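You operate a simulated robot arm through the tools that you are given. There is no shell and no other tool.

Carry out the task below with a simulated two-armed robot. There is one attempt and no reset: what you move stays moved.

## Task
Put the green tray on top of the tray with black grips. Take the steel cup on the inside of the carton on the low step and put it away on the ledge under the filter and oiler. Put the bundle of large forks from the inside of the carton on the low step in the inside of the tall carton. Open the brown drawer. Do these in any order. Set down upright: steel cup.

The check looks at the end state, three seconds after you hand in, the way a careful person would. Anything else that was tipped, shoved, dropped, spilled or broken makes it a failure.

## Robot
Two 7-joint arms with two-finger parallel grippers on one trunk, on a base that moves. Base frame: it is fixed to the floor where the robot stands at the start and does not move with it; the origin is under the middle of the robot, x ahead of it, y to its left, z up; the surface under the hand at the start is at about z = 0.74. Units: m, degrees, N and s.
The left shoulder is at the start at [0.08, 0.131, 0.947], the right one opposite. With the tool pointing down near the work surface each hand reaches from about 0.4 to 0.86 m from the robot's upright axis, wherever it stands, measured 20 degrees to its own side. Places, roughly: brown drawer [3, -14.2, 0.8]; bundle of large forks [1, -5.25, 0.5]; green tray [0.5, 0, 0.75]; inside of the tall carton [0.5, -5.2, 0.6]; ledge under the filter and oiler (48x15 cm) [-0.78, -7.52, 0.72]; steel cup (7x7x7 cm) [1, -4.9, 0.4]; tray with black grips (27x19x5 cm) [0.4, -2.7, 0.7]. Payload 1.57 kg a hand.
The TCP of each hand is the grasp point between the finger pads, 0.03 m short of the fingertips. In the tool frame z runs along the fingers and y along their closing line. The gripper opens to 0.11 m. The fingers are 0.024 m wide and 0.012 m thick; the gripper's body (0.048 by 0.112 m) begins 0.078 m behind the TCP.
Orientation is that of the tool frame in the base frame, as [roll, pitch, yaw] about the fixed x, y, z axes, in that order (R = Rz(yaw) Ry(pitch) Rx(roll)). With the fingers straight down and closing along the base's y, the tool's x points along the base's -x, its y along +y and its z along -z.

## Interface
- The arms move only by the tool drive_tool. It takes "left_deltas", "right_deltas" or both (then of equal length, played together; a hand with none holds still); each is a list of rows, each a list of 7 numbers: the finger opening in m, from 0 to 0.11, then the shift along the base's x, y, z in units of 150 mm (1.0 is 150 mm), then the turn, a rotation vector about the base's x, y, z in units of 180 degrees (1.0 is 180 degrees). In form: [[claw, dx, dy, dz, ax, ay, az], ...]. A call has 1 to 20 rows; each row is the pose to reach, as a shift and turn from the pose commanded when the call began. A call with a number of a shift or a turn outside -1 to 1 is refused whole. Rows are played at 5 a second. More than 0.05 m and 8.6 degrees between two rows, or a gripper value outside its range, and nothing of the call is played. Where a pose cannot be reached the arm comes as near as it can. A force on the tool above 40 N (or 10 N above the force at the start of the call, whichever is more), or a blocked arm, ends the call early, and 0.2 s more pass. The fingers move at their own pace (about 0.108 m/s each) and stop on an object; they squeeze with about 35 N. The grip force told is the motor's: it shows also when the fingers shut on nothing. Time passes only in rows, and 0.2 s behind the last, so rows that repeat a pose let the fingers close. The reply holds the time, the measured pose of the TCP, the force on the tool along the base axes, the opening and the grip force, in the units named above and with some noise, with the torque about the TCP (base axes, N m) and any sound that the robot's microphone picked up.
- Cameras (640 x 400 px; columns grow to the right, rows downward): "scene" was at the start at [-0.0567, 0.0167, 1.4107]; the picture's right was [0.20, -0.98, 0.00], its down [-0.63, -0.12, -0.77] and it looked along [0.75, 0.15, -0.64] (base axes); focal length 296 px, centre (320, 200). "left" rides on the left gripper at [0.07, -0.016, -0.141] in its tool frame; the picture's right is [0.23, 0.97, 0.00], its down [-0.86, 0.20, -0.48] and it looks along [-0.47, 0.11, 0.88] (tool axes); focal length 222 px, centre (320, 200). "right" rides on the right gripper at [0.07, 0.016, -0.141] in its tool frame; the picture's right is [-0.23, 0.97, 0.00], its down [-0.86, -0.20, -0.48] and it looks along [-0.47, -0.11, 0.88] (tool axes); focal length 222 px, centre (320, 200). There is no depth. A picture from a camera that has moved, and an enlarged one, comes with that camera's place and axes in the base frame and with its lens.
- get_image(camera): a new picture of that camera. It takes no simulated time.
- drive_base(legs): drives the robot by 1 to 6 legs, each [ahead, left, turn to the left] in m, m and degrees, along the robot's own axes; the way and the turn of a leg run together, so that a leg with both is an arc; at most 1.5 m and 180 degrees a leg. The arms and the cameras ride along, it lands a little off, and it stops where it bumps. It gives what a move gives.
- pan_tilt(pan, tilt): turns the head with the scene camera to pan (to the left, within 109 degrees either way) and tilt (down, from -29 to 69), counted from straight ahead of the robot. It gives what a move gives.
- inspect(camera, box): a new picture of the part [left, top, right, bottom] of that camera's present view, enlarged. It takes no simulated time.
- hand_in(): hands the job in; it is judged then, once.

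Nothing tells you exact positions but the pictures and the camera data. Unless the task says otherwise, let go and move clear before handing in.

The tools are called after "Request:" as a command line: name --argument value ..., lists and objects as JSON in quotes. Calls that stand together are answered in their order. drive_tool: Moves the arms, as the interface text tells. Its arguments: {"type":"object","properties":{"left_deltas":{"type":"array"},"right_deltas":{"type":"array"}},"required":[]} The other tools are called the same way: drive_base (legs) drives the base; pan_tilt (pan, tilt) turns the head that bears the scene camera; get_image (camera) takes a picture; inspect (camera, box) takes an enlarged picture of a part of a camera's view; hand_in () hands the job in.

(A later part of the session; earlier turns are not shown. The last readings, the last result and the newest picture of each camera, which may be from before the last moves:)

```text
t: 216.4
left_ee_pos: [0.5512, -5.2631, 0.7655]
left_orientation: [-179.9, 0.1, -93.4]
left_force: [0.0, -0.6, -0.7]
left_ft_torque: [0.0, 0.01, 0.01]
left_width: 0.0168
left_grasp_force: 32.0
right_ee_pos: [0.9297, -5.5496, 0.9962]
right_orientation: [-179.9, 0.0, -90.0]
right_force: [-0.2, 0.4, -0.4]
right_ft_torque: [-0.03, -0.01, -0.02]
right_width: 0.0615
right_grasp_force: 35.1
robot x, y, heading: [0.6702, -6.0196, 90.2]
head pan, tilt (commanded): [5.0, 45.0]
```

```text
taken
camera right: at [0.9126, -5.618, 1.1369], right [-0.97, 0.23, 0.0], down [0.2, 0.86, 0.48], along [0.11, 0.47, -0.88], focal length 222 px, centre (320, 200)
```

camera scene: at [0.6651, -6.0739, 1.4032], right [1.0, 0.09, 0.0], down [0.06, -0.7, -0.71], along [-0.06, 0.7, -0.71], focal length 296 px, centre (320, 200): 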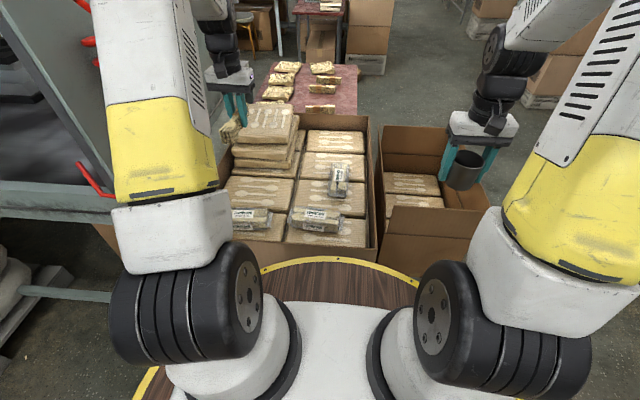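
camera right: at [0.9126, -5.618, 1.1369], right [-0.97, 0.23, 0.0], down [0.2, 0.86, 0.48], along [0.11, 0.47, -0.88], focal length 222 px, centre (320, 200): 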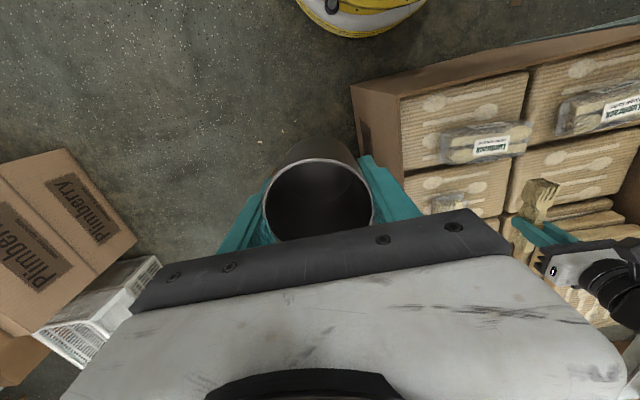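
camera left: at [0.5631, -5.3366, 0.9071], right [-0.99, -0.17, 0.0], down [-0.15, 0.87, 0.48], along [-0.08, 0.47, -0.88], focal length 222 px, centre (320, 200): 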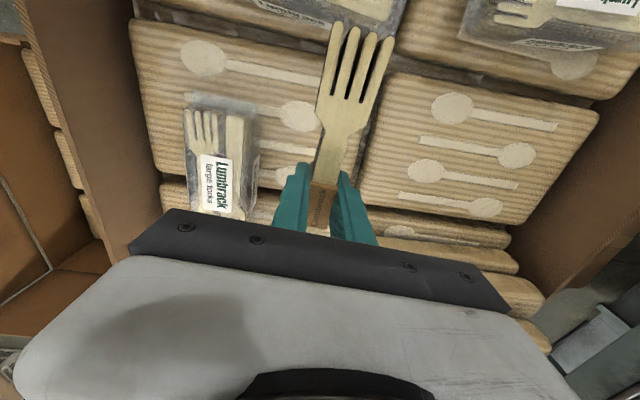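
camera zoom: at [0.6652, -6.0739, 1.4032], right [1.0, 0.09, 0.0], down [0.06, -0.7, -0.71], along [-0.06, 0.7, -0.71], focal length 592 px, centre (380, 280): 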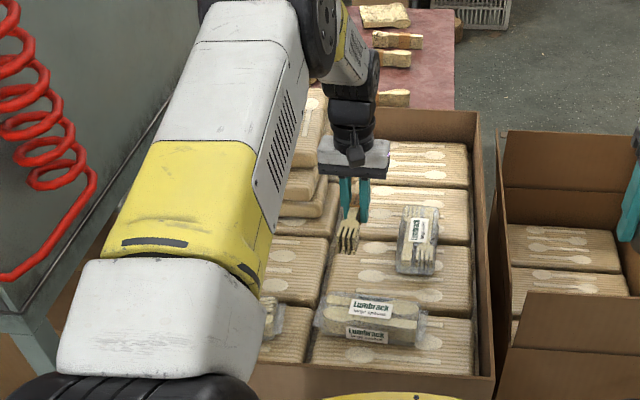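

The bundle sits over clear package surface between the column gap and the bag. Lowering further.

Request:
drive_tool --left_deltas '[[0.0, 0.04, 0, -0.15, 0, 0, 0], [0.0, 0.04, 0, -0.3, 0, 0, 0], [0.0, 0.04, 0, -0.45, 0, 0, 0], [0.0, 0.04, 0, -0.55, 0, 0, 0], [0.0, 0.04, 0, -0.55, 0, 0, 0]]'

Request:
inspect --camera "scene" --box '[260, 110, 360, 210]'

Request:
inspect --camera "right" --box '[440, 140, 640, 300]'

Request:
get_image --camera "left"

```text
t: 217.6
left_ee_pos: [0.5569, -5.2635, 0.6864]
left_orientation: [179.9, 0.0, -93.4]
left_force: [0.0, -0.3, -0.1]
left_ft_torque: [-0.03, 0.02, 0.0]
left_width: 0.0167
left_grasp_force: 32.6
right_ee_pos: [0.9285, -5.5492, 0.9961]
right_orientation: [-179.9, 0.0, -90.1]
right_force: [0.1, 0.0, -1.6]
right_ft_torque: [-0.01, -0.03, -0.02]
right_width: 0.0614
right_grasp_force: 34.4
robot x, y, heading: [0.6735, -6.0154, 90.2]
head pan, tilt (commanded): [5.0, 45.0]
```

```text
4.00 times, centred on (310, 160) of scene
camera zoom: at [0.6651, -6.0739, 1.4032], right [1.0, 0.09, 0.0], down [0.06, -0.7, -0.71], along [-0.06, 0.7, -0.71], focal length 1183 px, centre (360, 360)
```

zoom: 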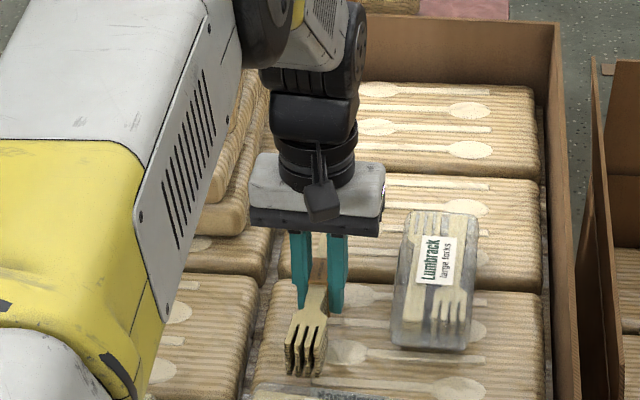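

```text
2.50 times, centred on (540, 220) of right
camera zoom: at [0.9126, -5.618, 1.1369], right [-0.97, 0.23, 0.0], down [0.2, 0.86, 0.48], along [0.11, 0.47, -0.88], focal length 555 px, centre (-230, 150)
```

zoom: 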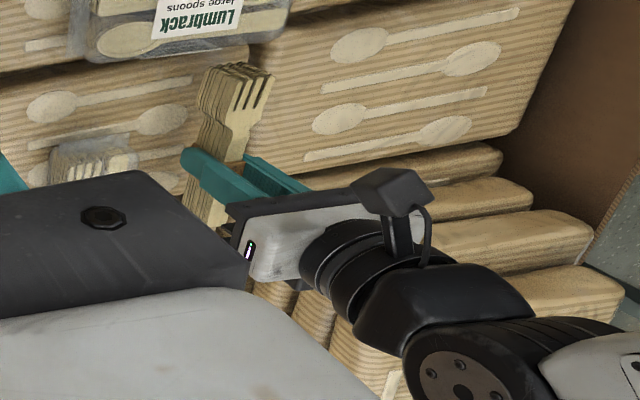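

```text
taken
camera left: at [0.5688, -5.3364, 0.8268], right [-0.99, -0.17, 0.0], down [-0.15, 0.87, 0.48], along [-0.08, 0.47, -0.88], focal length 222 px, centre (320, 200)
```

left: 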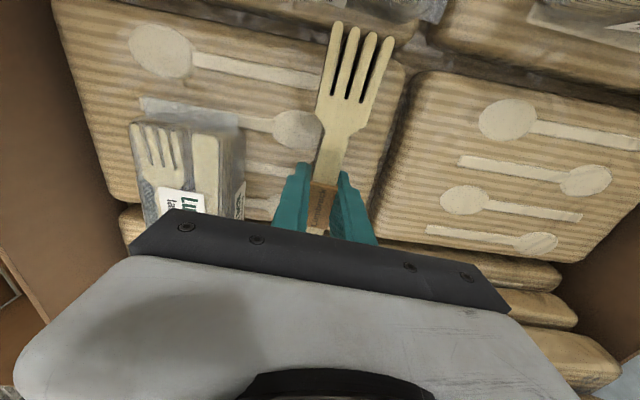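

Close to the surface now. Small downward steps with force check.

Request:
drive_tool --left_deltas '[[0.0, 0, 0, -0.03, 0, 0, 0], [0.0, 0, 0, -0.06, 0, 0, 0], [0.0, 0, 0, -0.09, 0, 0, 0], [0.0, 0, 0, -0.09, 0, 0, 0]]'

Request:
inspect --camera "right" --box '[440, 140, 640, 300]'

```text
t: 218.6
left_ee_pos: [0.558, -5.2638, 0.6726]
left_orientation: [180.0, 0.0, -93.4]
left_force: [0.1, 0.1, -1.2]
left_ft_torque: [0.04, 0.0, 0.02]
left_width: 0.017
left_grasp_force: 31.6
right_ee_pos: [0.9299, -5.548, 0.9961]
right_orientation: [179.9, 0.0, -90.1]
right_force: [-0.9, 0.5, -1.0]
right_ft_torque: [0.01, 0.0, -0.03]
right_width: 0.0613
right_grasp_force: 34.8
robot x, y, heading: [0.6715, -6.0161, 89.9]
head pan, tilt (commanded): [5.0, 45.0]
```

```text
2.50 times, centred on (540, 220) of right
camera zoom: at [0.9126, -5.618, 1.1369], right [-0.97, 0.23, 0.0], down [0.2, 0.86, 0.48], along [0.11, 0.47, -0.88], focal length 555 px, centre (-230, 150)
```

zoom: 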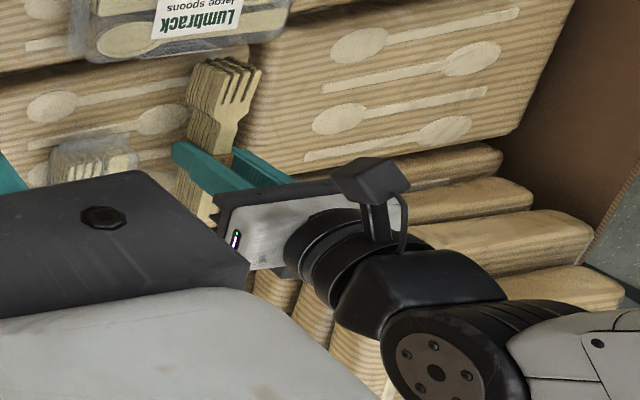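

No contact yet. Continuing down in small steps.

Request:
drive_tool --left_deltas '[[0.0, 0, 0, -0.025, 0, 0, 0], [0.0, 0, 0, -0.05, 0, 0, 0], [0.0, 0, 0, -0.05, 0, 0, 0]]'

Request:
drive_tool --left_deltas '[[0.0, 0, 0, -0.02, 0, 0, 0], [0.0, 0, 0, -0.04, 0, 0, 0], [0.0, 0, 0, -0.04, 0, 0, 0]]'

```text
t: 219.4
left_ee_pos: [0.5585, -5.263, 0.6633]
left_orientation: [-179.8, -0.1, -93.4]
left_force: [0.1, 0.9, 0.3]
left_ft_torque: [0.05, 0.04, 0.0]
left_width: 0.0169
left_grasp_force: 31.5
right_ee_pos: [0.9305, -5.5497, 0.9956]
right_orientation: [180.0, -0.1, -90.1]
right_force: [0.4, 0.3, -0.7]
right_ft_torque: [0.0, 0.01, -0.01]
right_width: 0.0612
right_grasp_force: 35.5
robot x, y, heading: [0.6722, -6.0137, 90.0]
head pan, tilt (commanded): [5.0, 45.0]
```

```text
t: 220.2
left_ee_pos: [0.5587, -5.2627, 0.6604]
left_orientation: [-180.0, 0.2, -93.5]
left_force: [-1.4, -5.9, 27.2]
left_ft_torque: [-0.07, 0.0, -0.02]
left_width: 0.0171
left_grasp_force: 32.5
right_ee_pos: [0.93, -5.5496, 0.9971]
right_orientation: [179.9, 0.0, -90.0]
right_force: [0.3, -0.9, -0.6]
right_ft_torque: [-0.02, 0.04, 0.02]
right_width: 0.0615
right_grasp_force: 35.1
robot x, y, heading: [0.6702, -6.0156, 90.0]
head pan, tilt (commanded): [5.0, 45.0]
```

Contact at z≈0.661. Easing off and then opening gently.

Request:
drive_tool --left_deltas '[[0.0, 0, 0, 0.015, 0, 0, 0], [0.0, 0, 0, 0.025, 0, 0, 0], [0.0, 0, 0, 0.025, 0, 0, 0]]'

Request:
drive_tool --left_deltas '[[0.025, 0, 0, 0, 0, 0, 0], [0.04, 0, 0, 0, 0, 0, 0], [0.04, 0, 0, 0, 0, 0, 0]]'

Request:
inspect --camera "left" --box '[200, 0, 460, 240]'

Request:
inspect --camera "scene" --box '[260, 110, 360, 210]'

```text
t: 221.0
left_ee_pos: [0.5571, -5.2644, 0.6602]
left_orientation: [-179.9, -0.2, -93.5]
left_force: [-0.1, 0.2, -0.3]
left_ft_torque: [0.09, -0.01, -0.02]
left_width: 0.0172
left_grasp_force: 32.2
right_ee_pos: [0.9296, -5.5487, 0.9955]
right_orientation: [179.9, 0.0, -90.0]
right_force: [-1.0, 0.3, -1.3]
right_ft_torque: [-0.01, 0.01, -0.01]
right_width: 0.0617
right_grasp_force: 34.7
robot x, y, heading: [0.6723, -6.0142, 90.0]
head pan, tilt (commanded): [5.0, 45.0]
```

```text
t: 221.8
left_ee_pos: [0.5578, -5.2648, 0.6618]
left_orientation: [180.0, 0.0, -93.4]
left_force: [0.4, 0.2, -0.5]
left_ft_torque: [-0.01, 0.01, 0.02]
left_width: 0.0402
left_grasp_force: 0.0
right_ee_pos: [0.9295, -5.5496, 0.9955]
right_orientation: [-179.9, 0.0, -90.0]
right_force: [0.2, -0.9, -1.4]
right_ft_torque: [-0.01, 0.01, -0.01]
right_width: 0.0616
right_grasp_force: 35.6
robot x, y, heading: [0.6735, -6.0162, 90.1]
head pan, tilt (commanded): [5.0, 45.0]
```

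```text
1.67 times, centred on (330, 120) of left
camera zoom: at [0.5695, -5.3373, 0.8031], right [-0.99, -0.17, 0.0], down [-0.15, 0.87, 0.48], along [-0.08, 0.47, -0.88], focal length 370 px, centre (303, 333)
```

zoom: 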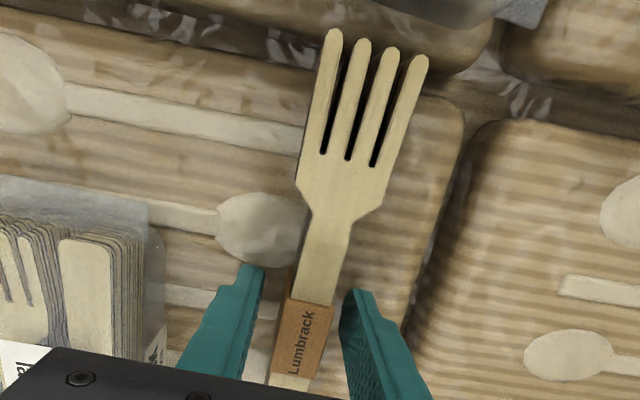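

```text
4.00 times, centred on (310, 160) of scene
camera zoom: at [0.6652, -6.0739, 1.4032], right [1.0, 0.09, 0.0], down [0.06, -0.7, -0.71], along [-0.06, 0.7, -0.71], focal length 1183 px, centre (360, 360)
```

zoom: 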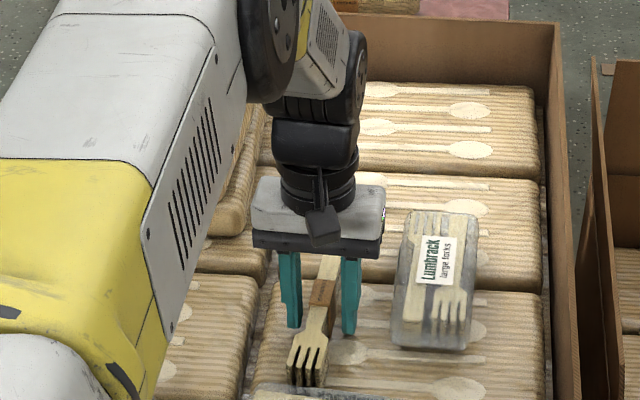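

The bundle lies flat on the package. I'll raise the left hand straight up and retract.

Request:
drive_tool --left_deltas '[[0.04, 0, 0, 0.1, 0, 0, 0], [0.04, 0, 0, 0.3, 0, 0, 0], [0.04, 0, 0, 0.6, 0, 0, 0], [0.04, 0, 0, 0.9, 0, 0, 0], [0.04, 0, 0, 1.0, 0, 0, 0]]'

Request:
drive_tool --left_deltas '[[0.06, 0, 0, 0.3, 0, 0, 0], [0.08, 0, 0, 0.6, 0, 0, 0], [0.1, 0, 0.0, 0.9, 0, 0, 0], [0.11, 0, -0.2, 1.0, 0, 0, 0], [0.11, -0.2, -0.4, 1.0, 0, 0, 0], [0.11, -0.4, -0.6, 1.0, 0, 0, 0], [0.11, -0.6, -0.8, 1.0, 0, 0, 0], [0.11, -0.6, -1.0, 1.0, 0, 0, 0]]'

Request:
get_image --camera "left"

Request:
inspect --camera "scene" --box '[200, 80, 400, 260]'

```text
t: 223.0
left_ee_pos: [0.5591, -5.2616, 0.813]
left_orientation: [-180.0, -0.2, -93.4]
left_force: [0.5, 0.2, -0.7]
left_ft_torque: [-0.02, 0.02, 0.0]
left_width: 0.0398
left_grasp_force: 0.1
right_ee_pos: [0.9294, -5.5484, 0.9973]
right_orientation: [179.9, 0.0, -89.9]
right_force: [0.1, 0.6, -1.6]
right_ft_torque: [-0.04, -0.02, -0.01]
right_width: 0.0615
right_grasp_force: 34.9
robot x, y, heading: [0.671, -6.0189, 89.9]
head pan, tilt (commanded): [5.0, 45.0]
```

```text
t: 224.8
left_ee_pos: [0.467, -5.4171, 0.9645]
left_orientation: [180.0, 0.1, -93.5]
left_force: [-0.3, 0.7, -0.1]
left_ft_torque: [0.0, -0.01, 0.0]
left_width: 0.1104
left_grasp_force: 0.2
right_ee_pos: [0.9301, -5.5479, 0.9956]
right_orientation: [-179.9, 0.0, -90.1]
right_force: [-0.5, 0.2, -0.8]
right_ft_torque: [-0.05, 0.0, -0.01]
right_width: 0.0616
right_grasp_force: 34.5
robot x, y, heading: [0.6745, -6.0171, 90.0]
head pan, tilt (commanded): [5.0, 45.0]
```

```text
taken
camera left: at [0.4787, -5.4894, 1.1045], right [-0.99, -0.17, 0.0], down [-0.15, 0.87, 0.48], along [-0.08, 0.47, -0.88], focal length 222 px, centre (320, 200)
```

left: 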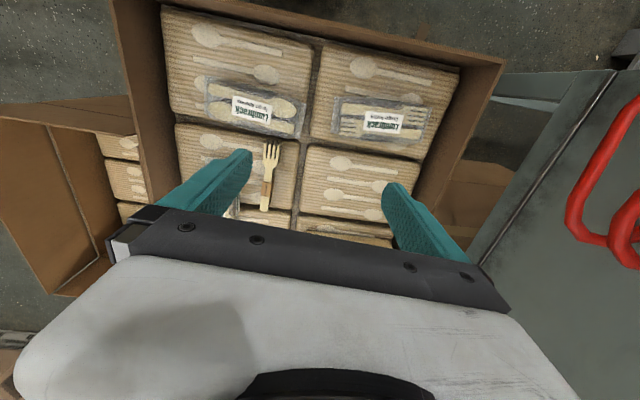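

```text
2.22 times, centred on (300, 170) of scene
camera zoom: at [0.6652, -6.0736, 1.4032], right [1.0, 0.09, 0.0], down [0.06, -0.7, -0.71], along [-0.06, 0.7, -0.71], focal length 658 px, centre (364, 267)
```

zoom: 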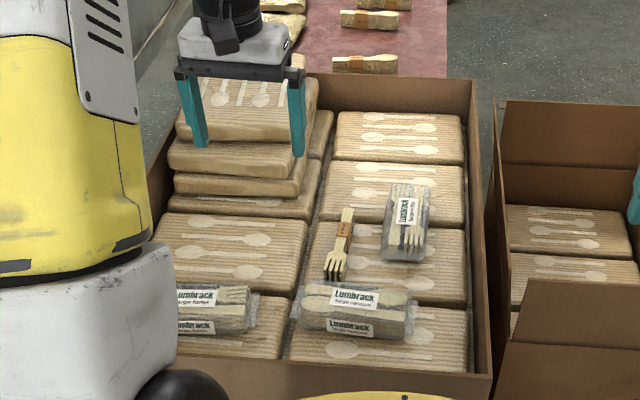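

The bundle is neatly inside the tall carton. Next is the cup: I'll back away, turn to face the wall benches (−x) and move to y≈−7.4 to find the ledge.

Request:
drive_tool --left_deltas '[[0.11, 0, -0.3, 0.1, 0, 0, 0], [0.11, 0, -0.6, 0.2, 0, 0, 0], [0.11, 0, -0.7, 0.2, 0, 0, 0]]'

Request:
drive_base --legs '[[-0.4, 0, 0], [0, 0, 90], [0, 1.05, 0]]'

Request:
pan_tilt --pan 0 --tilt 20

Request:
get_image --camera "scene"

```text
t: 225.6
left_ee_pos: [0.469, -5.5199, 0.9919]
left_orientation: [179.9, 0.0, -93.5]
left_force: [0.7, 0.9, 0.0]
left_ft_torque: [0.01, -0.01, 0.03]
left_width: 0.1099
left_grasp_force: 0.0
right_ee_pos: [0.9297, -5.549, 0.9961]
right_orientation: [-180.0, 0.0, -90.0]
right_force: [0.2, -0.3, -0.8]
right_ft_torque: [0.0, -0.04, 0.03]
right_width: 0.0617
right_grasp_force: 34.7
robot x, y, heading: [0.6732, -6.0159, 89.9]
head pan, tilt (commanded): [5.0, 45.0]
```

```text
t: 236.8
left_ee_pos: [0.1811, -7.6551, 0.9913]
left_orientation: [-180.0, 0.0, -3.3]
left_force: [-0.2, -0.6, -0.8]
left_ft_torque: [0.01, -0.01, 0.02]
left_width: 0.11
left_grasp_force: 0.0
right_ee_pos: [0.21, -7.1935, 0.9968]
right_orientation: [-179.9, 0.0, 0.1]
right_force: [0.6, -0.7, -0.6]
right_ft_torque: [-0.01, -0.01, -0.02]
right_width: 0.0619
right_grasp_force: 34.9
robot x, y, heading: [0.6737, -7.4531, -180.1]
head pan, tilt (commanded): [5.0, 45.0]
```

```text
t: 237.7
left_ee_pos: [0.1813, -7.6559, 0.9917]
left_orientation: [180.0, 0.0, -3.3]
left_force: [0.2, 0.6, 0.2]
left_ft_torque: [0.0, -0.04, 0.04]
left_width: 0.1099
left_grasp_force: 0.2
right_ee_pos: [0.2095, -7.1943, 0.9964]
right_orientation: [180.0, 0.0, 0.1]
right_force: [0.2, 1.0, 0.3]
right_ft_torque: [0.0, -0.04, -0.02]
right_width: 0.0618
right_grasp_force: 34.3
robot x, y, heading: [0.6798, -7.4513, -180.3]
head pan, tilt (commanded): [0.0, 20.0]
```

```text
taken
camera scene: at [0.7229, -7.4499, 1.4418], right [0.0, 1.0, 0.0], down [0.34, 0.0, -0.94], along [-0.94, 0.0, -0.34], focal length 296 px, centre (320, 200)
```

scene: 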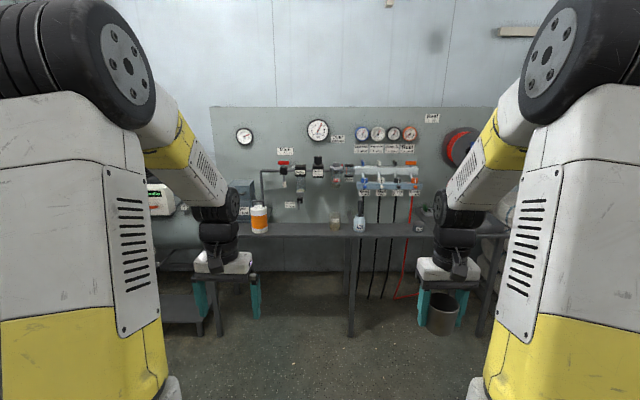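

Request:
inspect --camera "scene" --box '[230, 100, 450, 260]'

Request:
inspect --camera "scene" --box '[260, 140, 360, 240]'

```text
2.50 times, centred on (340, 180) of scene
camera zoom: at [0.7229, -7.4499, 1.4418], right [0.0, 1.0, 0.0], down [0.34, 0.0, -0.94], along [-0.94, 0.0, -0.34], focal length 740 px, centre (270, 250)
```

zoom: 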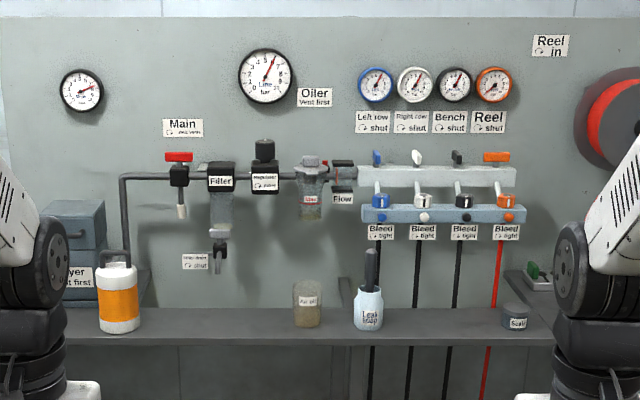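

```text
4.00 times, centred on (310, 190) of scene
camera zoom: at [0.7229, -7.4499, 1.4418], right [0.0, 1.0, 0.0], down [0.34, 0.0, -0.94], along [-0.94, 0.0, -0.34], focal length 1183 px, centre (360, 240)
```

zoom: 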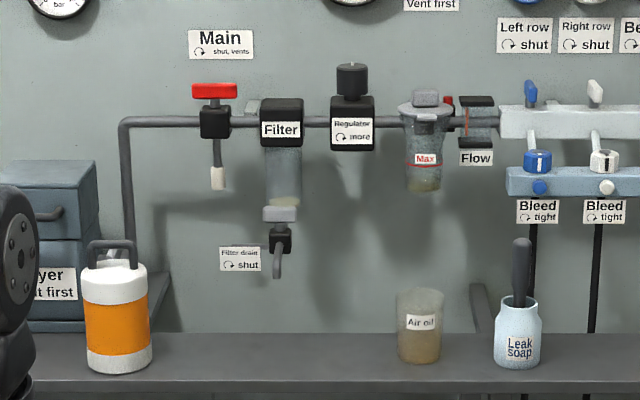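

The ledge in front of the gauge panel runs about x −0.87 to −0.705 at z≈0.72, with an orange can near y −7.79, an "Air oil" jar near −7.37 and soap at −7.22. The free spot between the filter (y −7.56) and the oiler (y −7.36) is near y −7.48. I'll drive closer so that spot lies to my right front.

Request:
drive_base --legs '[[0.65, 0.28, 0.3]]'

Request:
pan_tilt --pan -15 --tilt 35

Request:
get_image --camera "scene"

Request:
get_image --camera "right"

Request:
get_image --camera "left"

```text
t: 241.6
left_ee_pos: [-0.4555, -7.9454, 0.991]
left_orientation: [-180.0, -0.1, -2.4]
left_force: [-0.2, 0.3, -0.1]
left_ft_torque: [0.01, 0.0, 0.01]
left_width: 0.1099
left_grasp_force: 0.0
right_ee_pos: [-0.4327, -7.4835, 0.9958]
right_orientation: [179.9, 0.0, 0.8]
right_force: [0.6, 1.0, -0.3]
right_ft_torque: [0.04, -0.01, 0.01]
right_width: 0.0615
right_grasp_force: 35.2
robot x, y, heading: [0.035, -7.736, -178.9]
head pan, tilt (commanded): [0.0, 20.0]
```

```text
t: 242.3
left_ee_pos: [-0.4551, -7.9444, 0.992]
left_orientation: [180.0, 0.0, -2.6]
left_force: [0.2, 0.3, -0.3]
left_ft_torque: [0.0, 0.0, 0.03]
left_width: 0.1103
left_grasp_force: 0.1
right_ee_pos: [-0.4326, -7.4834, 0.9959]
right_orientation: [-180.0, 0.0, 0.8]
right_force: [-0.7, 0.7, -1.1]
right_ft_torque: [0.0, -0.01, 0.06]
right_width: 0.0616
right_grasp_force: 35.0
robot x, y, heading: [0.0416, -7.7331, -179.1]
head pan, tilt (commanded): [-15.0, 35.0]
```

```text
taken
camera scene: at [0.0917, -7.71, 1.4181], right [0.24, 0.97, 0.0], down [0.56, -0.14, -0.82], along [-0.8, 0.2, -0.57], focal length 296 px, centre (320, 200)
```

scene: 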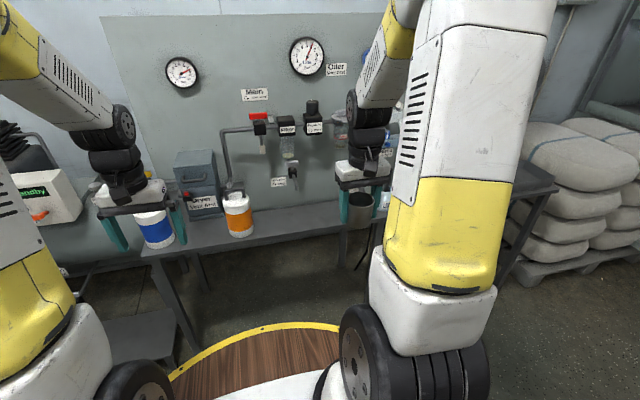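

```text
taken
camera right: at [-0.3635, -7.4986, 1.1369], right [-0.21, -0.98, 0.0], down [-0.86, 0.19, 0.48], along [-0.47, 0.1, -0.88], focal length 222 px, centre (320, 200)
```

right: 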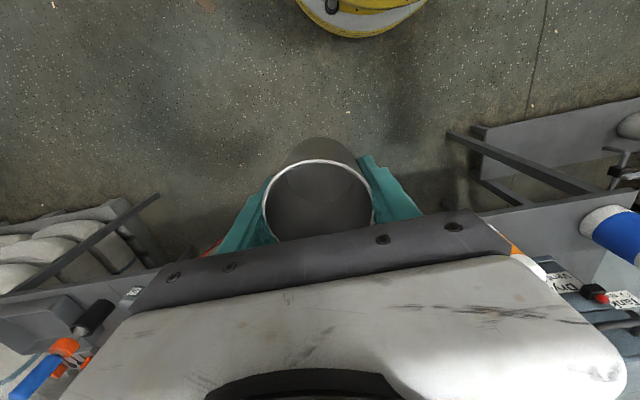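

```text
taken
camera left: at [-0.3857, -7.9342, 1.133], right [0.18, -0.98, 0.0], down [-0.86, -0.16, 0.48], along [-0.47, -0.09, -0.88], focal length 222 px, centre (320, 200)
```

left: 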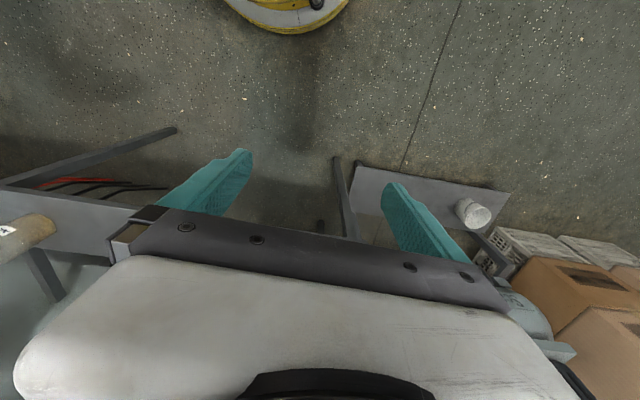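

I'll zoom in to measure the ledge's position and depth precisely before moving the cup over it.

Request:
inspect --camera "scene" --box '[140, 80, 400, 280]'

Request:
pan_tilt --pan -35 --tilt 35

Request:
get_image --camera "scene"

```text
2.00 times, centred on (270, 180) of scene
camera zoom: at [0.0917, -7.71, 1.4181], right [0.24, 0.97, 0.0], down [0.56, -0.14, -0.82], along [-0.8, 0.2, -0.57], focal length 592 px, centre (420, 240)
```

zoom: 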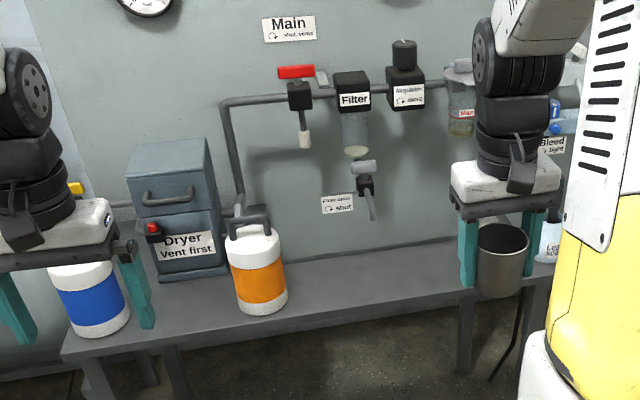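

```text
t: 243.2
left_ee_pos: [-0.4545, -7.9443, 0.9933]
left_orientation: [180.0, 0.0, -2.5]
left_force: [0.3, -0.4, -0.9]
left_ft_torque: [0.03, 0.04, 0.0]
left_width: 0.1101
left_grasp_force: 0.1
right_ee_pos: [-0.434, -7.4847, 0.9955]
right_orientation: [-180.0, 0.0, 0.9]
right_force: [0.9, 0.5, -0.5]
right_ft_torque: [0.02, 0.05, -0.04]
right_width: 0.0612
right_grasp_force: 35.8
robot x, y, heading: [0.0452, -7.7336, -179.1]
head pan, tilt (commanded): [-35.0, 35.0]
```

```text
taken
camera scene: at [0.1042, -7.6821, 1.418], right [0.56, 0.83, 0.0], down [0.48, -0.32, -0.82], along [-0.68, 0.46, -0.57], focal length 296 px, centre (320, 200)
```

scene: 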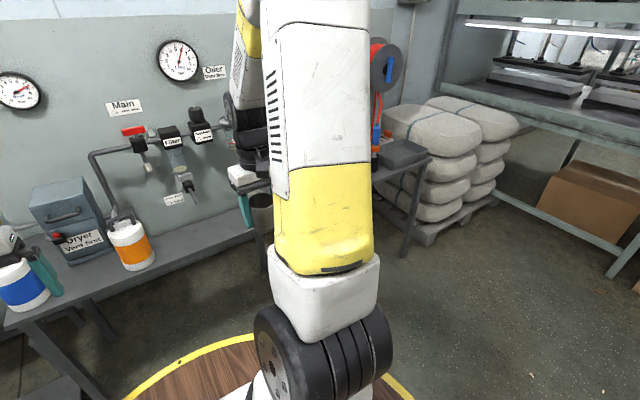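

The ledge appears to run from x≈−0.75 (front) to −0.905 (back) at z≈0.695. I'll move the cup forward at height and verify using the hand camera.

Request:
drive_tool --right_deltas '[[0.0, -0.3, 0, 0, 0, 0, 0], [0.0, -0.6, 0, 0, 0, 0, 0], [0.0, -0.9, 0, 0, 0, 0, 0], [0.0, -1.0, 0, 0, 0, 0, 0], [0.0, -1.0, 0, 0, 0, 0, 0]]'

Request:
pan_tilt --pan -15 --tilt 35

Request:
get_image --camera "right"

Request:
get_image --camera "scene"

```text
t: 244.4
left_ee_pos: [-0.4563, -7.9441, 0.9913]
left_orientation: [180.0, 0.1, -2.5]
left_force: [0.3, 0.1, -0.5]
left_ft_torque: [0.01, 0.0, -0.01]
left_width: 0.1101
left_grasp_force: 0.0
right_ee_pos: [-0.5843, -7.4827, 0.9966]
right_orientation: [-180.0, 0.0, 0.8]
right_force: [0.0, 0.2, -0.3]
right_ft_torque: [0.0, 0.02, 0.05]
right_width: 0.0617
right_grasp_force: 34.9
robot x, y, heading: [0.0387, -7.731, -179.2]
head pan, tilt (commanded): [-35.0, 35.0]
```

```text
t: 245.2
left_ee_pos: [-0.4547, -7.9451, 0.9914]
left_orientation: [-179.9, 0.0, -2.5]
left_force: [0.1, 0.1, 0.1]
left_ft_torque: [-0.01, -0.02, 0.01]
left_width: 0.1099
left_grasp_force: 0.1
right_ee_pos: [-0.5824, -7.4833, 0.9975]
right_orientation: [180.0, 0.1, 0.9]
right_force: [0.3, -0.4, -0.3]
right_ft_torque: [-0.01, 0.01, 0.01]
right_width: 0.0615
right_grasp_force: 35.1
robot x, y, heading: [0.0395, -7.7372, -179.0]
head pan, tilt (commanded): [-15.0, 35.0]
```

```text
taken
camera right: at [-0.5139, -7.4972, 1.1374], right [-0.21, -0.98, 0.0], down [-0.86, 0.19, 0.48], along [-0.47, 0.1, -0.88], focal length 222 px, centre (320, 200)
```

right: 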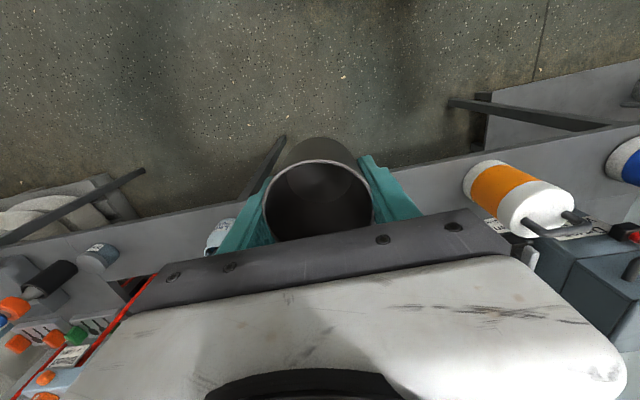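

```text
taken
camera scene: at [0.0917, -7.7099, 1.418], right [0.24, 0.97, 0.0], down [0.56, -0.14, -0.82], along [-0.79, 0.2, -0.57], focal length 296 px, centre (320, 200)
```

scene: 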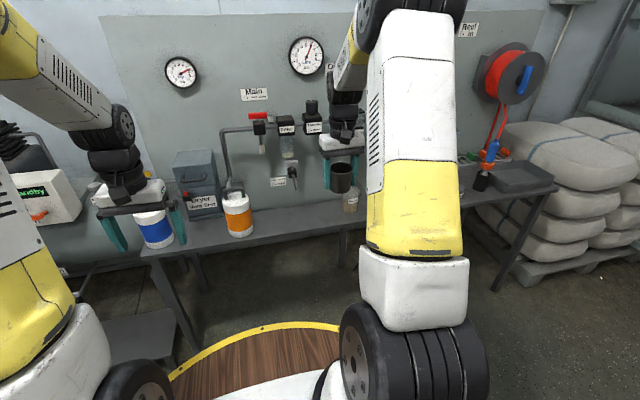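

Zooming on the hand-camera view to identify the ledge's front edge.

Request:
inspect --camera "right" --box '[380, 80, 640, 280]'

Request:
inspect --camera "right" --box '[60, 130, 280, 300]'

Request:
inspect --camera "scene" --box '[220, 90, 380, 260]'

```text
2.00 times, centred on (510, 180) of right
camera zoom: at [-0.5139, -7.4972, 1.1374], right [-0.21, -0.98, 0.0], down [-0.86, 0.19, 0.48], along [-0.47, 0.1, -0.88], focal length 444 px, centre (-60, 240)
```

zoom: 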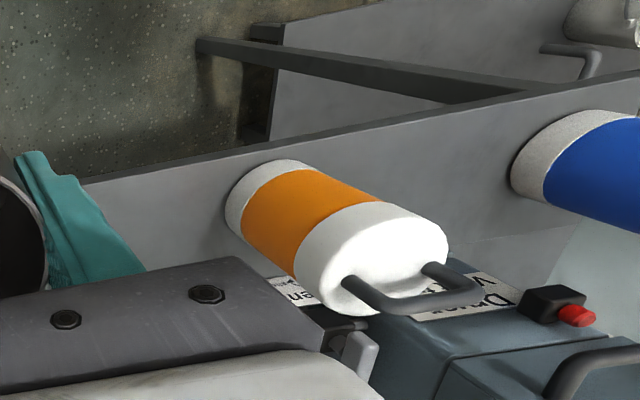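

```text
2.35 times, centred on (170, 215) of right
camera zoom: at [-0.5139, -7.4972, 1.1374], right [-0.21, -0.98, 0.0], down [-0.86, 0.19, 0.48], along [-0.47, 0.1, -0.88], focal length 523 px, centre (673, 165)
```

zoom: 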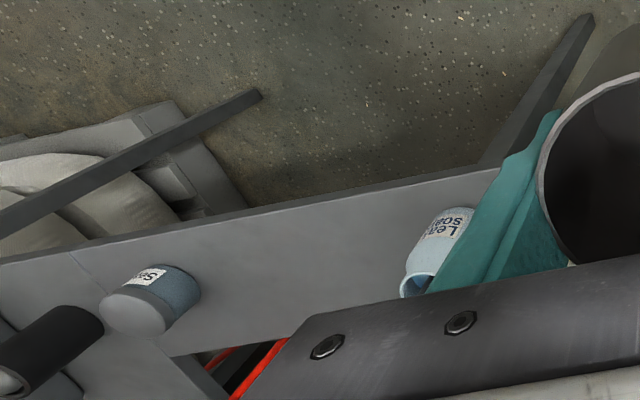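

```text
2.35 times, centred on (300, 175) of scene
camera zoom: at [0.0917, -7.7099, 1.418], right [0.24, 0.97, 0.0], down [0.56, -0.14, -0.82], along [-0.79, 0.2, -0.57], focal length 696 px, centre (367, 259)
```

zoom: 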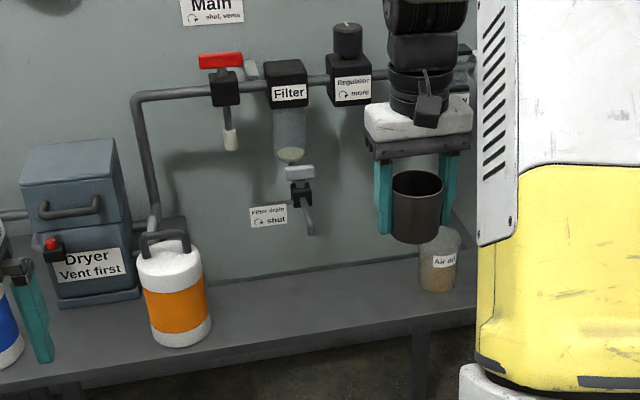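

The hand camera pins the ledge: front edge x≈−0.705, z≈0.72; the jar is at y −7.37 and the filter drain at [−0.845, −7.568, 0.81]. Target for the cup is about [−0.765, −7.482]. I'll move the base 10 cm closer first.

Request:
drive_base --legs '[[0.1, 0, -0.9]]'

```text
t: 246.3
left_ee_pos: [-0.5602, -7.9361, 0.9929]
left_orientation: [-180.0, -0.1, -3.5]
left_force: [1.2, 0.1, 0.0]
left_ft_torque: [0.03, 0.0, 0.0]
left_width: 0.1095
left_grasp_force: 0.0
right_ee_pos: [-0.6785, -7.4722, 0.9976]
right_orientation: [-180.0, 0.0, 0.0]
right_force: [0.8, 0.2, -0.8]
right_ft_torque: [0.02, -0.01, -0.01]
right_width: 0.0618
right_grasp_force: 35.3
robot x, y, heading: [-0.0618, -7.7328, 179.7]
head pan, tilt (commanded): [-15.0, 35.0]
```

Now moving the cup over the free spot and lowering to just above jar height.

Request:
drive_tool --right_deltas '[[0.0, -0.25, -0.03, 0, 0, 0, 0], [0.0, -0.5, -0.067, 0, 0, 0, 0], [0.0, -0.577, -0.067, -0.15, 0, 0, 0], [0.0, -0.577, -0.067, -0.35, 0, 0, 0], [0.0, -0.577, -0.067, -0.55, 0, 0, 0], [0.0, -0.577, -0.067, -0.75, 0, 0, 0], [0.0, -0.577, -0.067, -0.75, 0, 0, 0]]'

Request:
get_image --camera "right"

Request:
inspect --camera "scene" --box '[220, 90, 420, 260]'

```text
t: 247.9
left_ee_pos: [-0.5589, -7.938, 0.9929]
left_orientation: [180.0, 0.0, -3.5]
left_force: [-0.1, 1.2, -0.1]
left_ft_torque: [0.0, -0.02, 0.0]
left_width: 0.1098
left_grasp_force: 0.1
right_ee_pos: [-0.7652, -7.4807, 0.8825]
right_orientation: [179.9, -0.1, -0.1]
right_force: [0.0, -1.0, -1.6]
right_ft_torque: [-0.01, 0.0, -0.04]
right_width: 0.0617
right_grasp_force: 34.1
robot x, y, heading: [-0.0626, -7.7344, 180.0]
head pan, tilt (commanded): [-15.0, 35.0]
```

```text
taken
camera right: at [-0.6965, -7.4964, 1.0233], right [-0.23, -0.97, 0.0], down [-0.85, 0.2, 0.48], along [-0.47, 0.11, -0.88], focal length 222 px, centre (320, 200)
```

right: 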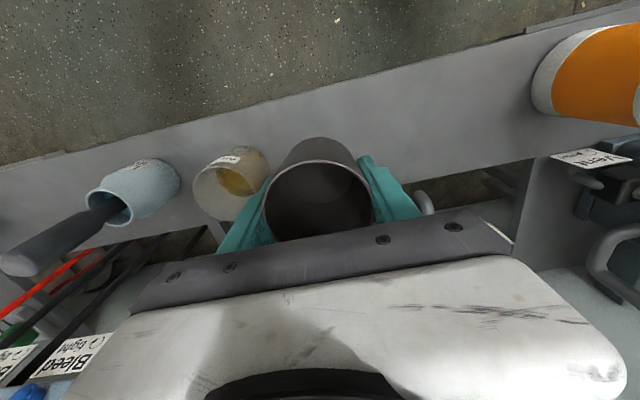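

```text
2.35 times, centred on (320, 175) of scene
camera zoom: at [-0.0088, -7.7117, 1.418], right [0.26, 0.97, 0.0], down [0.55, -0.15, -0.82], along [-0.79, 0.21, -0.57], focal length 696 px, centre (320, 259)
```

zoom: 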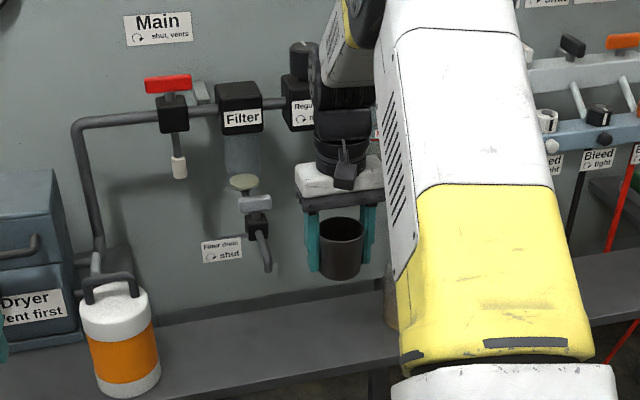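

I see the ledge spans x −0.866 to −0.715, and the jar is a bit close, so I'll shift to about [−0.777, −7.508] before lowering.

Request:
drive_tool --right_deltas '[[0.0, -0.04, -0.1, 0, 0, 0, 0], [0.0, -0.08, -0.18, 0, 0, 0, 0], [0.0, -0.08, -0.18, -0.15, 0, 0, 0], [0.0, -0.08, -0.18, -0.3, 0, 0, 0], [0.0, -0.08, -0.18, -0.45, 0, 0, 0], [0.0, -0.08, -0.18, -0.6, 0, 0, 0], [0.0, -0.08, -0.18, -0.6, 0, 0, 0]]'

Request:
get_image --camera "right"

Request:
inspect --camera "scene" --box '[240, 120, 380, 250]'

```text
t: 249.6
left_ee_pos: [-0.5595, -7.9371, 0.9925]
left_orientation: [180.0, 0.0, -3.5]
left_force: [-0.3, 0.4, -0.5]
left_ft_torque: [-0.03, 0.03, 0.0]
left_width: 0.1099
left_grasp_force: 0.1
right_ee_pos: [-0.7788, -7.509, 0.7935]
right_orientation: [179.9, 0.0, -0.2]
right_force: [0.0, 0.1, -1.2]
right_ft_torque: [0.02, 0.02, -0.01]
right_width: 0.0617
right_grasp_force: 35.5
robot x, y, heading: [-0.0631, -7.7342, 179.8]
head pan, tilt (commanded): [-15.0, 35.0]
```

```text
taken
camera right: at [-0.7103, -7.5246, 0.9345], right [-0.23, -0.97, 0.0], down [-0.85, 0.2, 0.48], along [-0.47, 0.11, -0.88], focal length 222 px, centre (320, 200)
```

right: 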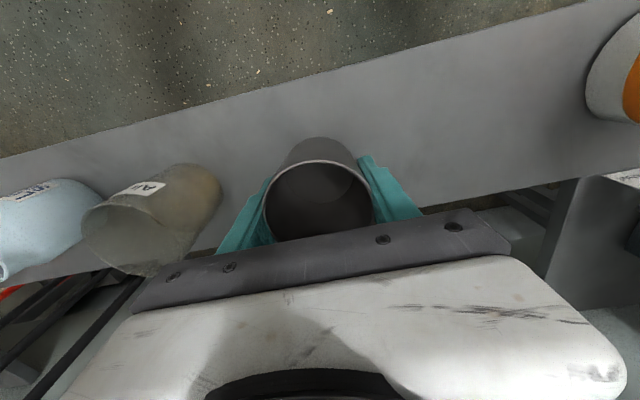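

```text
3.08 times, centred on (310, 185) of scene
camera zoom: at [-0.0088, -7.7117, 1.418], right [0.26, 0.97, 0.0], down [0.55, -0.15, -0.82], along [-0.79, 0.21, -0.57], focal length 910 px, centre (351, 246)
```

zoom: 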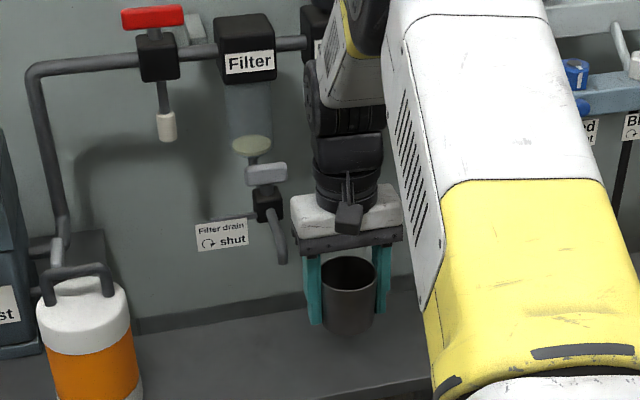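

The cup is centred on the ledge with clear space around it. Lowering slowly to contact.

Request:
drive_tool --right_deltas '[[0.0, 0, 0, -0.04, 0, 0, 0], [0.0, 0, 0, -0.08, 0, 0, 0], [0.0, 0, 0, -0.12, 0, 0, 0], [0.0, 0, 0, -0.16, 0, 0, 0], [0.0, 0, 0, -0.16, 0, 0, 0]]'

Request:
drive_tool --right_deltas '[[0.0, 0, 0, -0.015, 0, 0, 0], [0.0, 0, 0, -0.03, 0, 0, 0], [0.0, 0, 0, -0.03, 0, 0, 0]]'

```text
t: 250.8
left_ee_pos: [-0.5601, -7.9373, 0.992]
left_orientation: [180.0, 0.0, -3.5]
left_force: [-0.6, -0.2, 0.0]
left_ft_torque: [0.01, 0.0, 0.02]
left_width: 0.11
left_grasp_force: 0.0
right_ee_pos: [-0.7775, -7.5083, 0.7694]
right_orientation: [179.9, 0.0, -0.2]
right_force: [0.4, -0.7, -0.3]
right_ft_torque: [-0.03, 0.01, 0.03]
right_width: 0.0616
right_grasp_force: 34.8
robot x, y, heading: [-0.0615, -7.7318, 180.0]
head pan, tilt (commanded): [-15.0, 35.0]
```

```text
t: 251.6
left_ee_pos: [-0.5589, -7.9374, 0.992]
left_orientation: [179.9, 0.0, -3.5]
left_force: [0.3, -0.3, 0.1]
left_ft_torque: [0.02, 0.01, 0.0]
left_width: 0.11
left_grasp_force: 0.1
right_ee_pos: [-0.778, -7.5086, 0.7648]
right_orientation: [180.0, 0.0, -0.1]
right_force: [0.3, -0.5, -0.1]
right_ft_torque: [0.01, 0.0, -0.04]
right_width: 0.0618
right_grasp_force: 35.3
robot x, y, heading: [-0.0661, -7.7359, 180.1]
head pan, tilt (commanded): [-15.0, 35.0]
```

Request:
drive_tool --right_deltas '[[0.0, 0, 0, -0.015, 0, 0, 0], [0.0, 0, 0, -0.03, 0, 0, 0], [0.0, 0, 0, -0.03, 0, 0, 0]]'

```text
t: 252.3
left_ee_pos: [-0.5597, -7.9375, 0.9922]
left_orientation: [179.9, 0.0, -3.5]
left_force: [0.0, 0.0, 0.4]
left_ft_torque: [0.0, -0.01, 0.01]
left_width: 0.1099
left_grasp_force: 0.0
right_ee_pos: [-0.778, -7.5085, 0.7602]
right_orientation: [-179.9, -0.1, 0.0]
right_force: [-0.3, 1.0, -0.5]
right_ft_torque: [-0.02, 0.01, -0.03]
right_width: 0.0616
right_grasp_force: 35.2
robot x, y, heading: [-0.0618, -7.7345, 180.1]
head pan, tilt (commanded): [-15.0, 35.0]
```

No contact yet at TCP z 0.760. Continuing in small steps.

Request:
drive_tool --right_deltas '[[0.0, 0, 0, -0.015, 0, 0, 0], [0.0, 0, 0, -0.03, 0, 0, 0], [0.0, 0, 0, -0.03, 0, 0, 0]]'

Request:
inspect --camera "scene" --box '[270, 150, 370, 240]'

Request:
inspect --camera "right" --box '[160, 100, 480, 260]'

```text
t: 253.2
left_ee_pos: [-0.5601, -7.9368, 0.9914]
left_orientation: [180.0, 0.0, -3.5]
left_force: [-0.2, -0.1, 0.3]
left_ft_torque: [0.01, 0.02, 0.01]
left_width: 0.11
left_grasp_force: 0.1
right_ee_pos: [-0.7786, -7.5096, 0.7558]
right_orientation: [-179.9, 0.0, -0.1]
right_force: [-0.3, 0.1, -1.7]
right_ft_torque: [0.01, -0.01, 0.0]
right_width: 0.0615
right_grasp_force: 34.6
robot x, y, heading: [-0.0618, -7.7341, 179.9]
head pan, tilt (commanded): [-15.0, 35.0]
```

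```text
4.44 times, centred on (320, 195) of scene
camera zoom: at [-0.0088, -7.7117, 1.418], right [0.26, 0.97, 0.0], down [0.55, -0.15, -0.82], along [-0.79, 0.21, -0.57], focal length 1315 px, centre (320, 222)
```

zoom: 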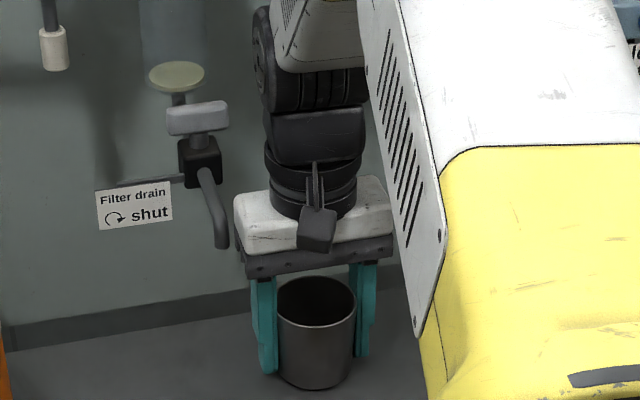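

```text
2.00 times, centred on (320, 180) of right
camera zoom: at [-0.7092, -7.5256, 0.8974], right [-0.23, -0.97, 0.0], down [-0.85, 0.2, 0.48], along [-0.47, 0.11, -0.88], focal length 444 px, centre (320, 240)
```

zoom: 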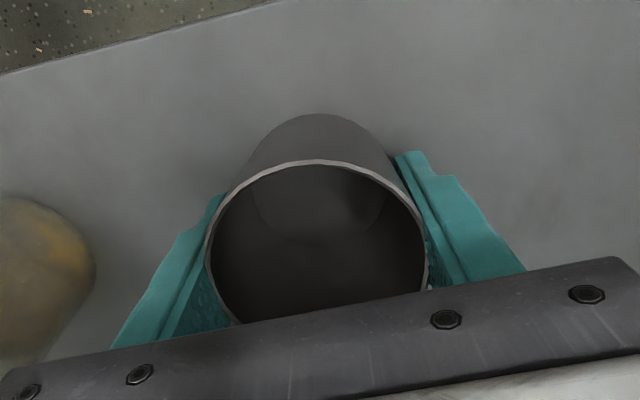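

The cup bottom is about 1 cm below the fingertips and still just above the ledge. Continuing.

Request:
drive_tool --right_deltas '[[0.0, 0, 0, -0.015, 0, 0, 0], [0.0, 0, 0, -0.03, 0, 0, 0], [0.0, 0, 0, -0.03, 0, 0, 0]]'

Request:
drive_tool --right_deltas '[[0.0, 0, 0, -0.015, 0, 0, 0], [0.0, 0, 0, -0.03, 0, 0, 0], [0.0, 0, 0, -0.03, 0, 0, 0]]'

```text
t: 253.9
left_ee_pos: [-0.5599, -7.9385, 0.9929]
left_orientation: [-180.0, 0.0, -3.5]
left_force: [0.3, -0.3, 0.4]
left_ft_torque: [0.03, 0.0, 0.0]
left_width: 0.1101
left_grasp_force: 0.0
right_ee_pos: [-0.7785, -7.5086, 0.753]
right_orientation: [180.0, 0.1, -0.2]
right_force: [2.8, -1.4, 11.5]
right_ft_torque: [0.22, -0.09, -0.08]
right_width: 0.0617
right_grasp_force: 35.4
robot x, y, heading: [-0.0639, -7.7361, 179.8]
head pan, tilt (commanded): [-15.0, 35.0]
```

```text
t: 254.9
left_ee_pos: [-0.5599, -7.9365, 0.9919]
left_orientation: [179.9, 0.0, -3.4]
left_force: [0.0, -0.3, 0.3]
left_ft_torque: [0.02, 0.0, 0.02]
left_width: 0.11
left_grasp_force: 0.1
right_ee_pos: [-0.7805, -7.5097, 0.7502]
right_orientation: [-180.0, 0.4, 0.0]
right_force: [0.0, -0.4, 7.6]
right_ft_torque: [0.11, -0.05, -0.04]
right_width: 0.0618
right_grasp_force: 35.1
robot x, y, heading: [-0.0628, -7.7318, 179.9]
head pan, tilt (commanded): [-15.0, 35.0]
stopped in row 3 (right hand): the force on the tool passed its limit at 41 N (the readings are from after the stop); the commanded pose is now the measured one
```

Contact made at about z 0.751; the push stopped itself. I'll ease up a hair and check the cup before opening.

Request:
drive_tool --right_deltas '[[0.0, 0, 0, 0.006, 0, 0, 0], [0.0, 0, 0, 0.006, 0, 0, 0]]'

Request:
inspect --camera "right" --box '[160, 100, 480, 260]'

Request:
inspect --camera "scene" --box '[270, 150, 370, 240]'

```text
t: 255.5
left_ee_pos: [-0.5596, -7.937, 0.9921]
left_orientation: [-180.0, 0.0, -3.6]
left_force: [-0.2, -0.4, -0.4]
left_ft_torque: [0.0, 0.0, 0.0]
left_width: 0.1101
left_grasp_force: 0.0
right_ee_pos: [-0.7786, -7.5096, 0.7501]
right_orientation: [179.9, 0.3, 0.0]
right_force: [-0.8, -0.4, 2.2]
right_ft_torque: [0.06, 0.12, 0.0]
right_width: 0.0617
right_grasp_force: 34.9
robot x, y, heading: [-0.0644, -7.7338, 179.8]
head pan, tilt (commanded): [-15.0, 35.0]
```

```text
2.00 times, centred on (320, 180) of right
camera zoom: at [-0.7098, -7.5257, 0.8912], right [-0.23, -0.97, 0.0], down [-0.85, 0.2, 0.48], along [-0.47, 0.11, -0.88], focal length 444 px, centre (320, 240)
```

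zoom: 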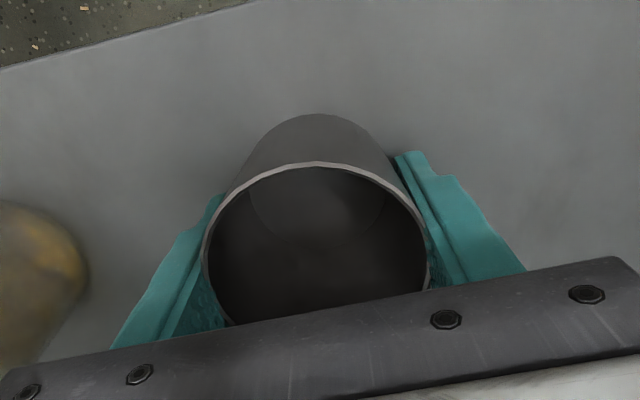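

```text
4.44 times, centred on (320, 195) of scene
camera zoom: at [-0.0087, -7.7117, 1.418], right [0.26, 0.97, 0.0], down [0.55, -0.15, -0.82], along [-0.79, 0.21, -0.57], focal length 1315 px, centre (320, 222)
```

zoom: 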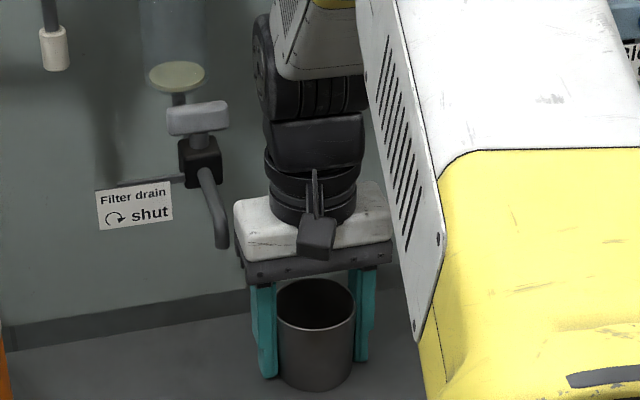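

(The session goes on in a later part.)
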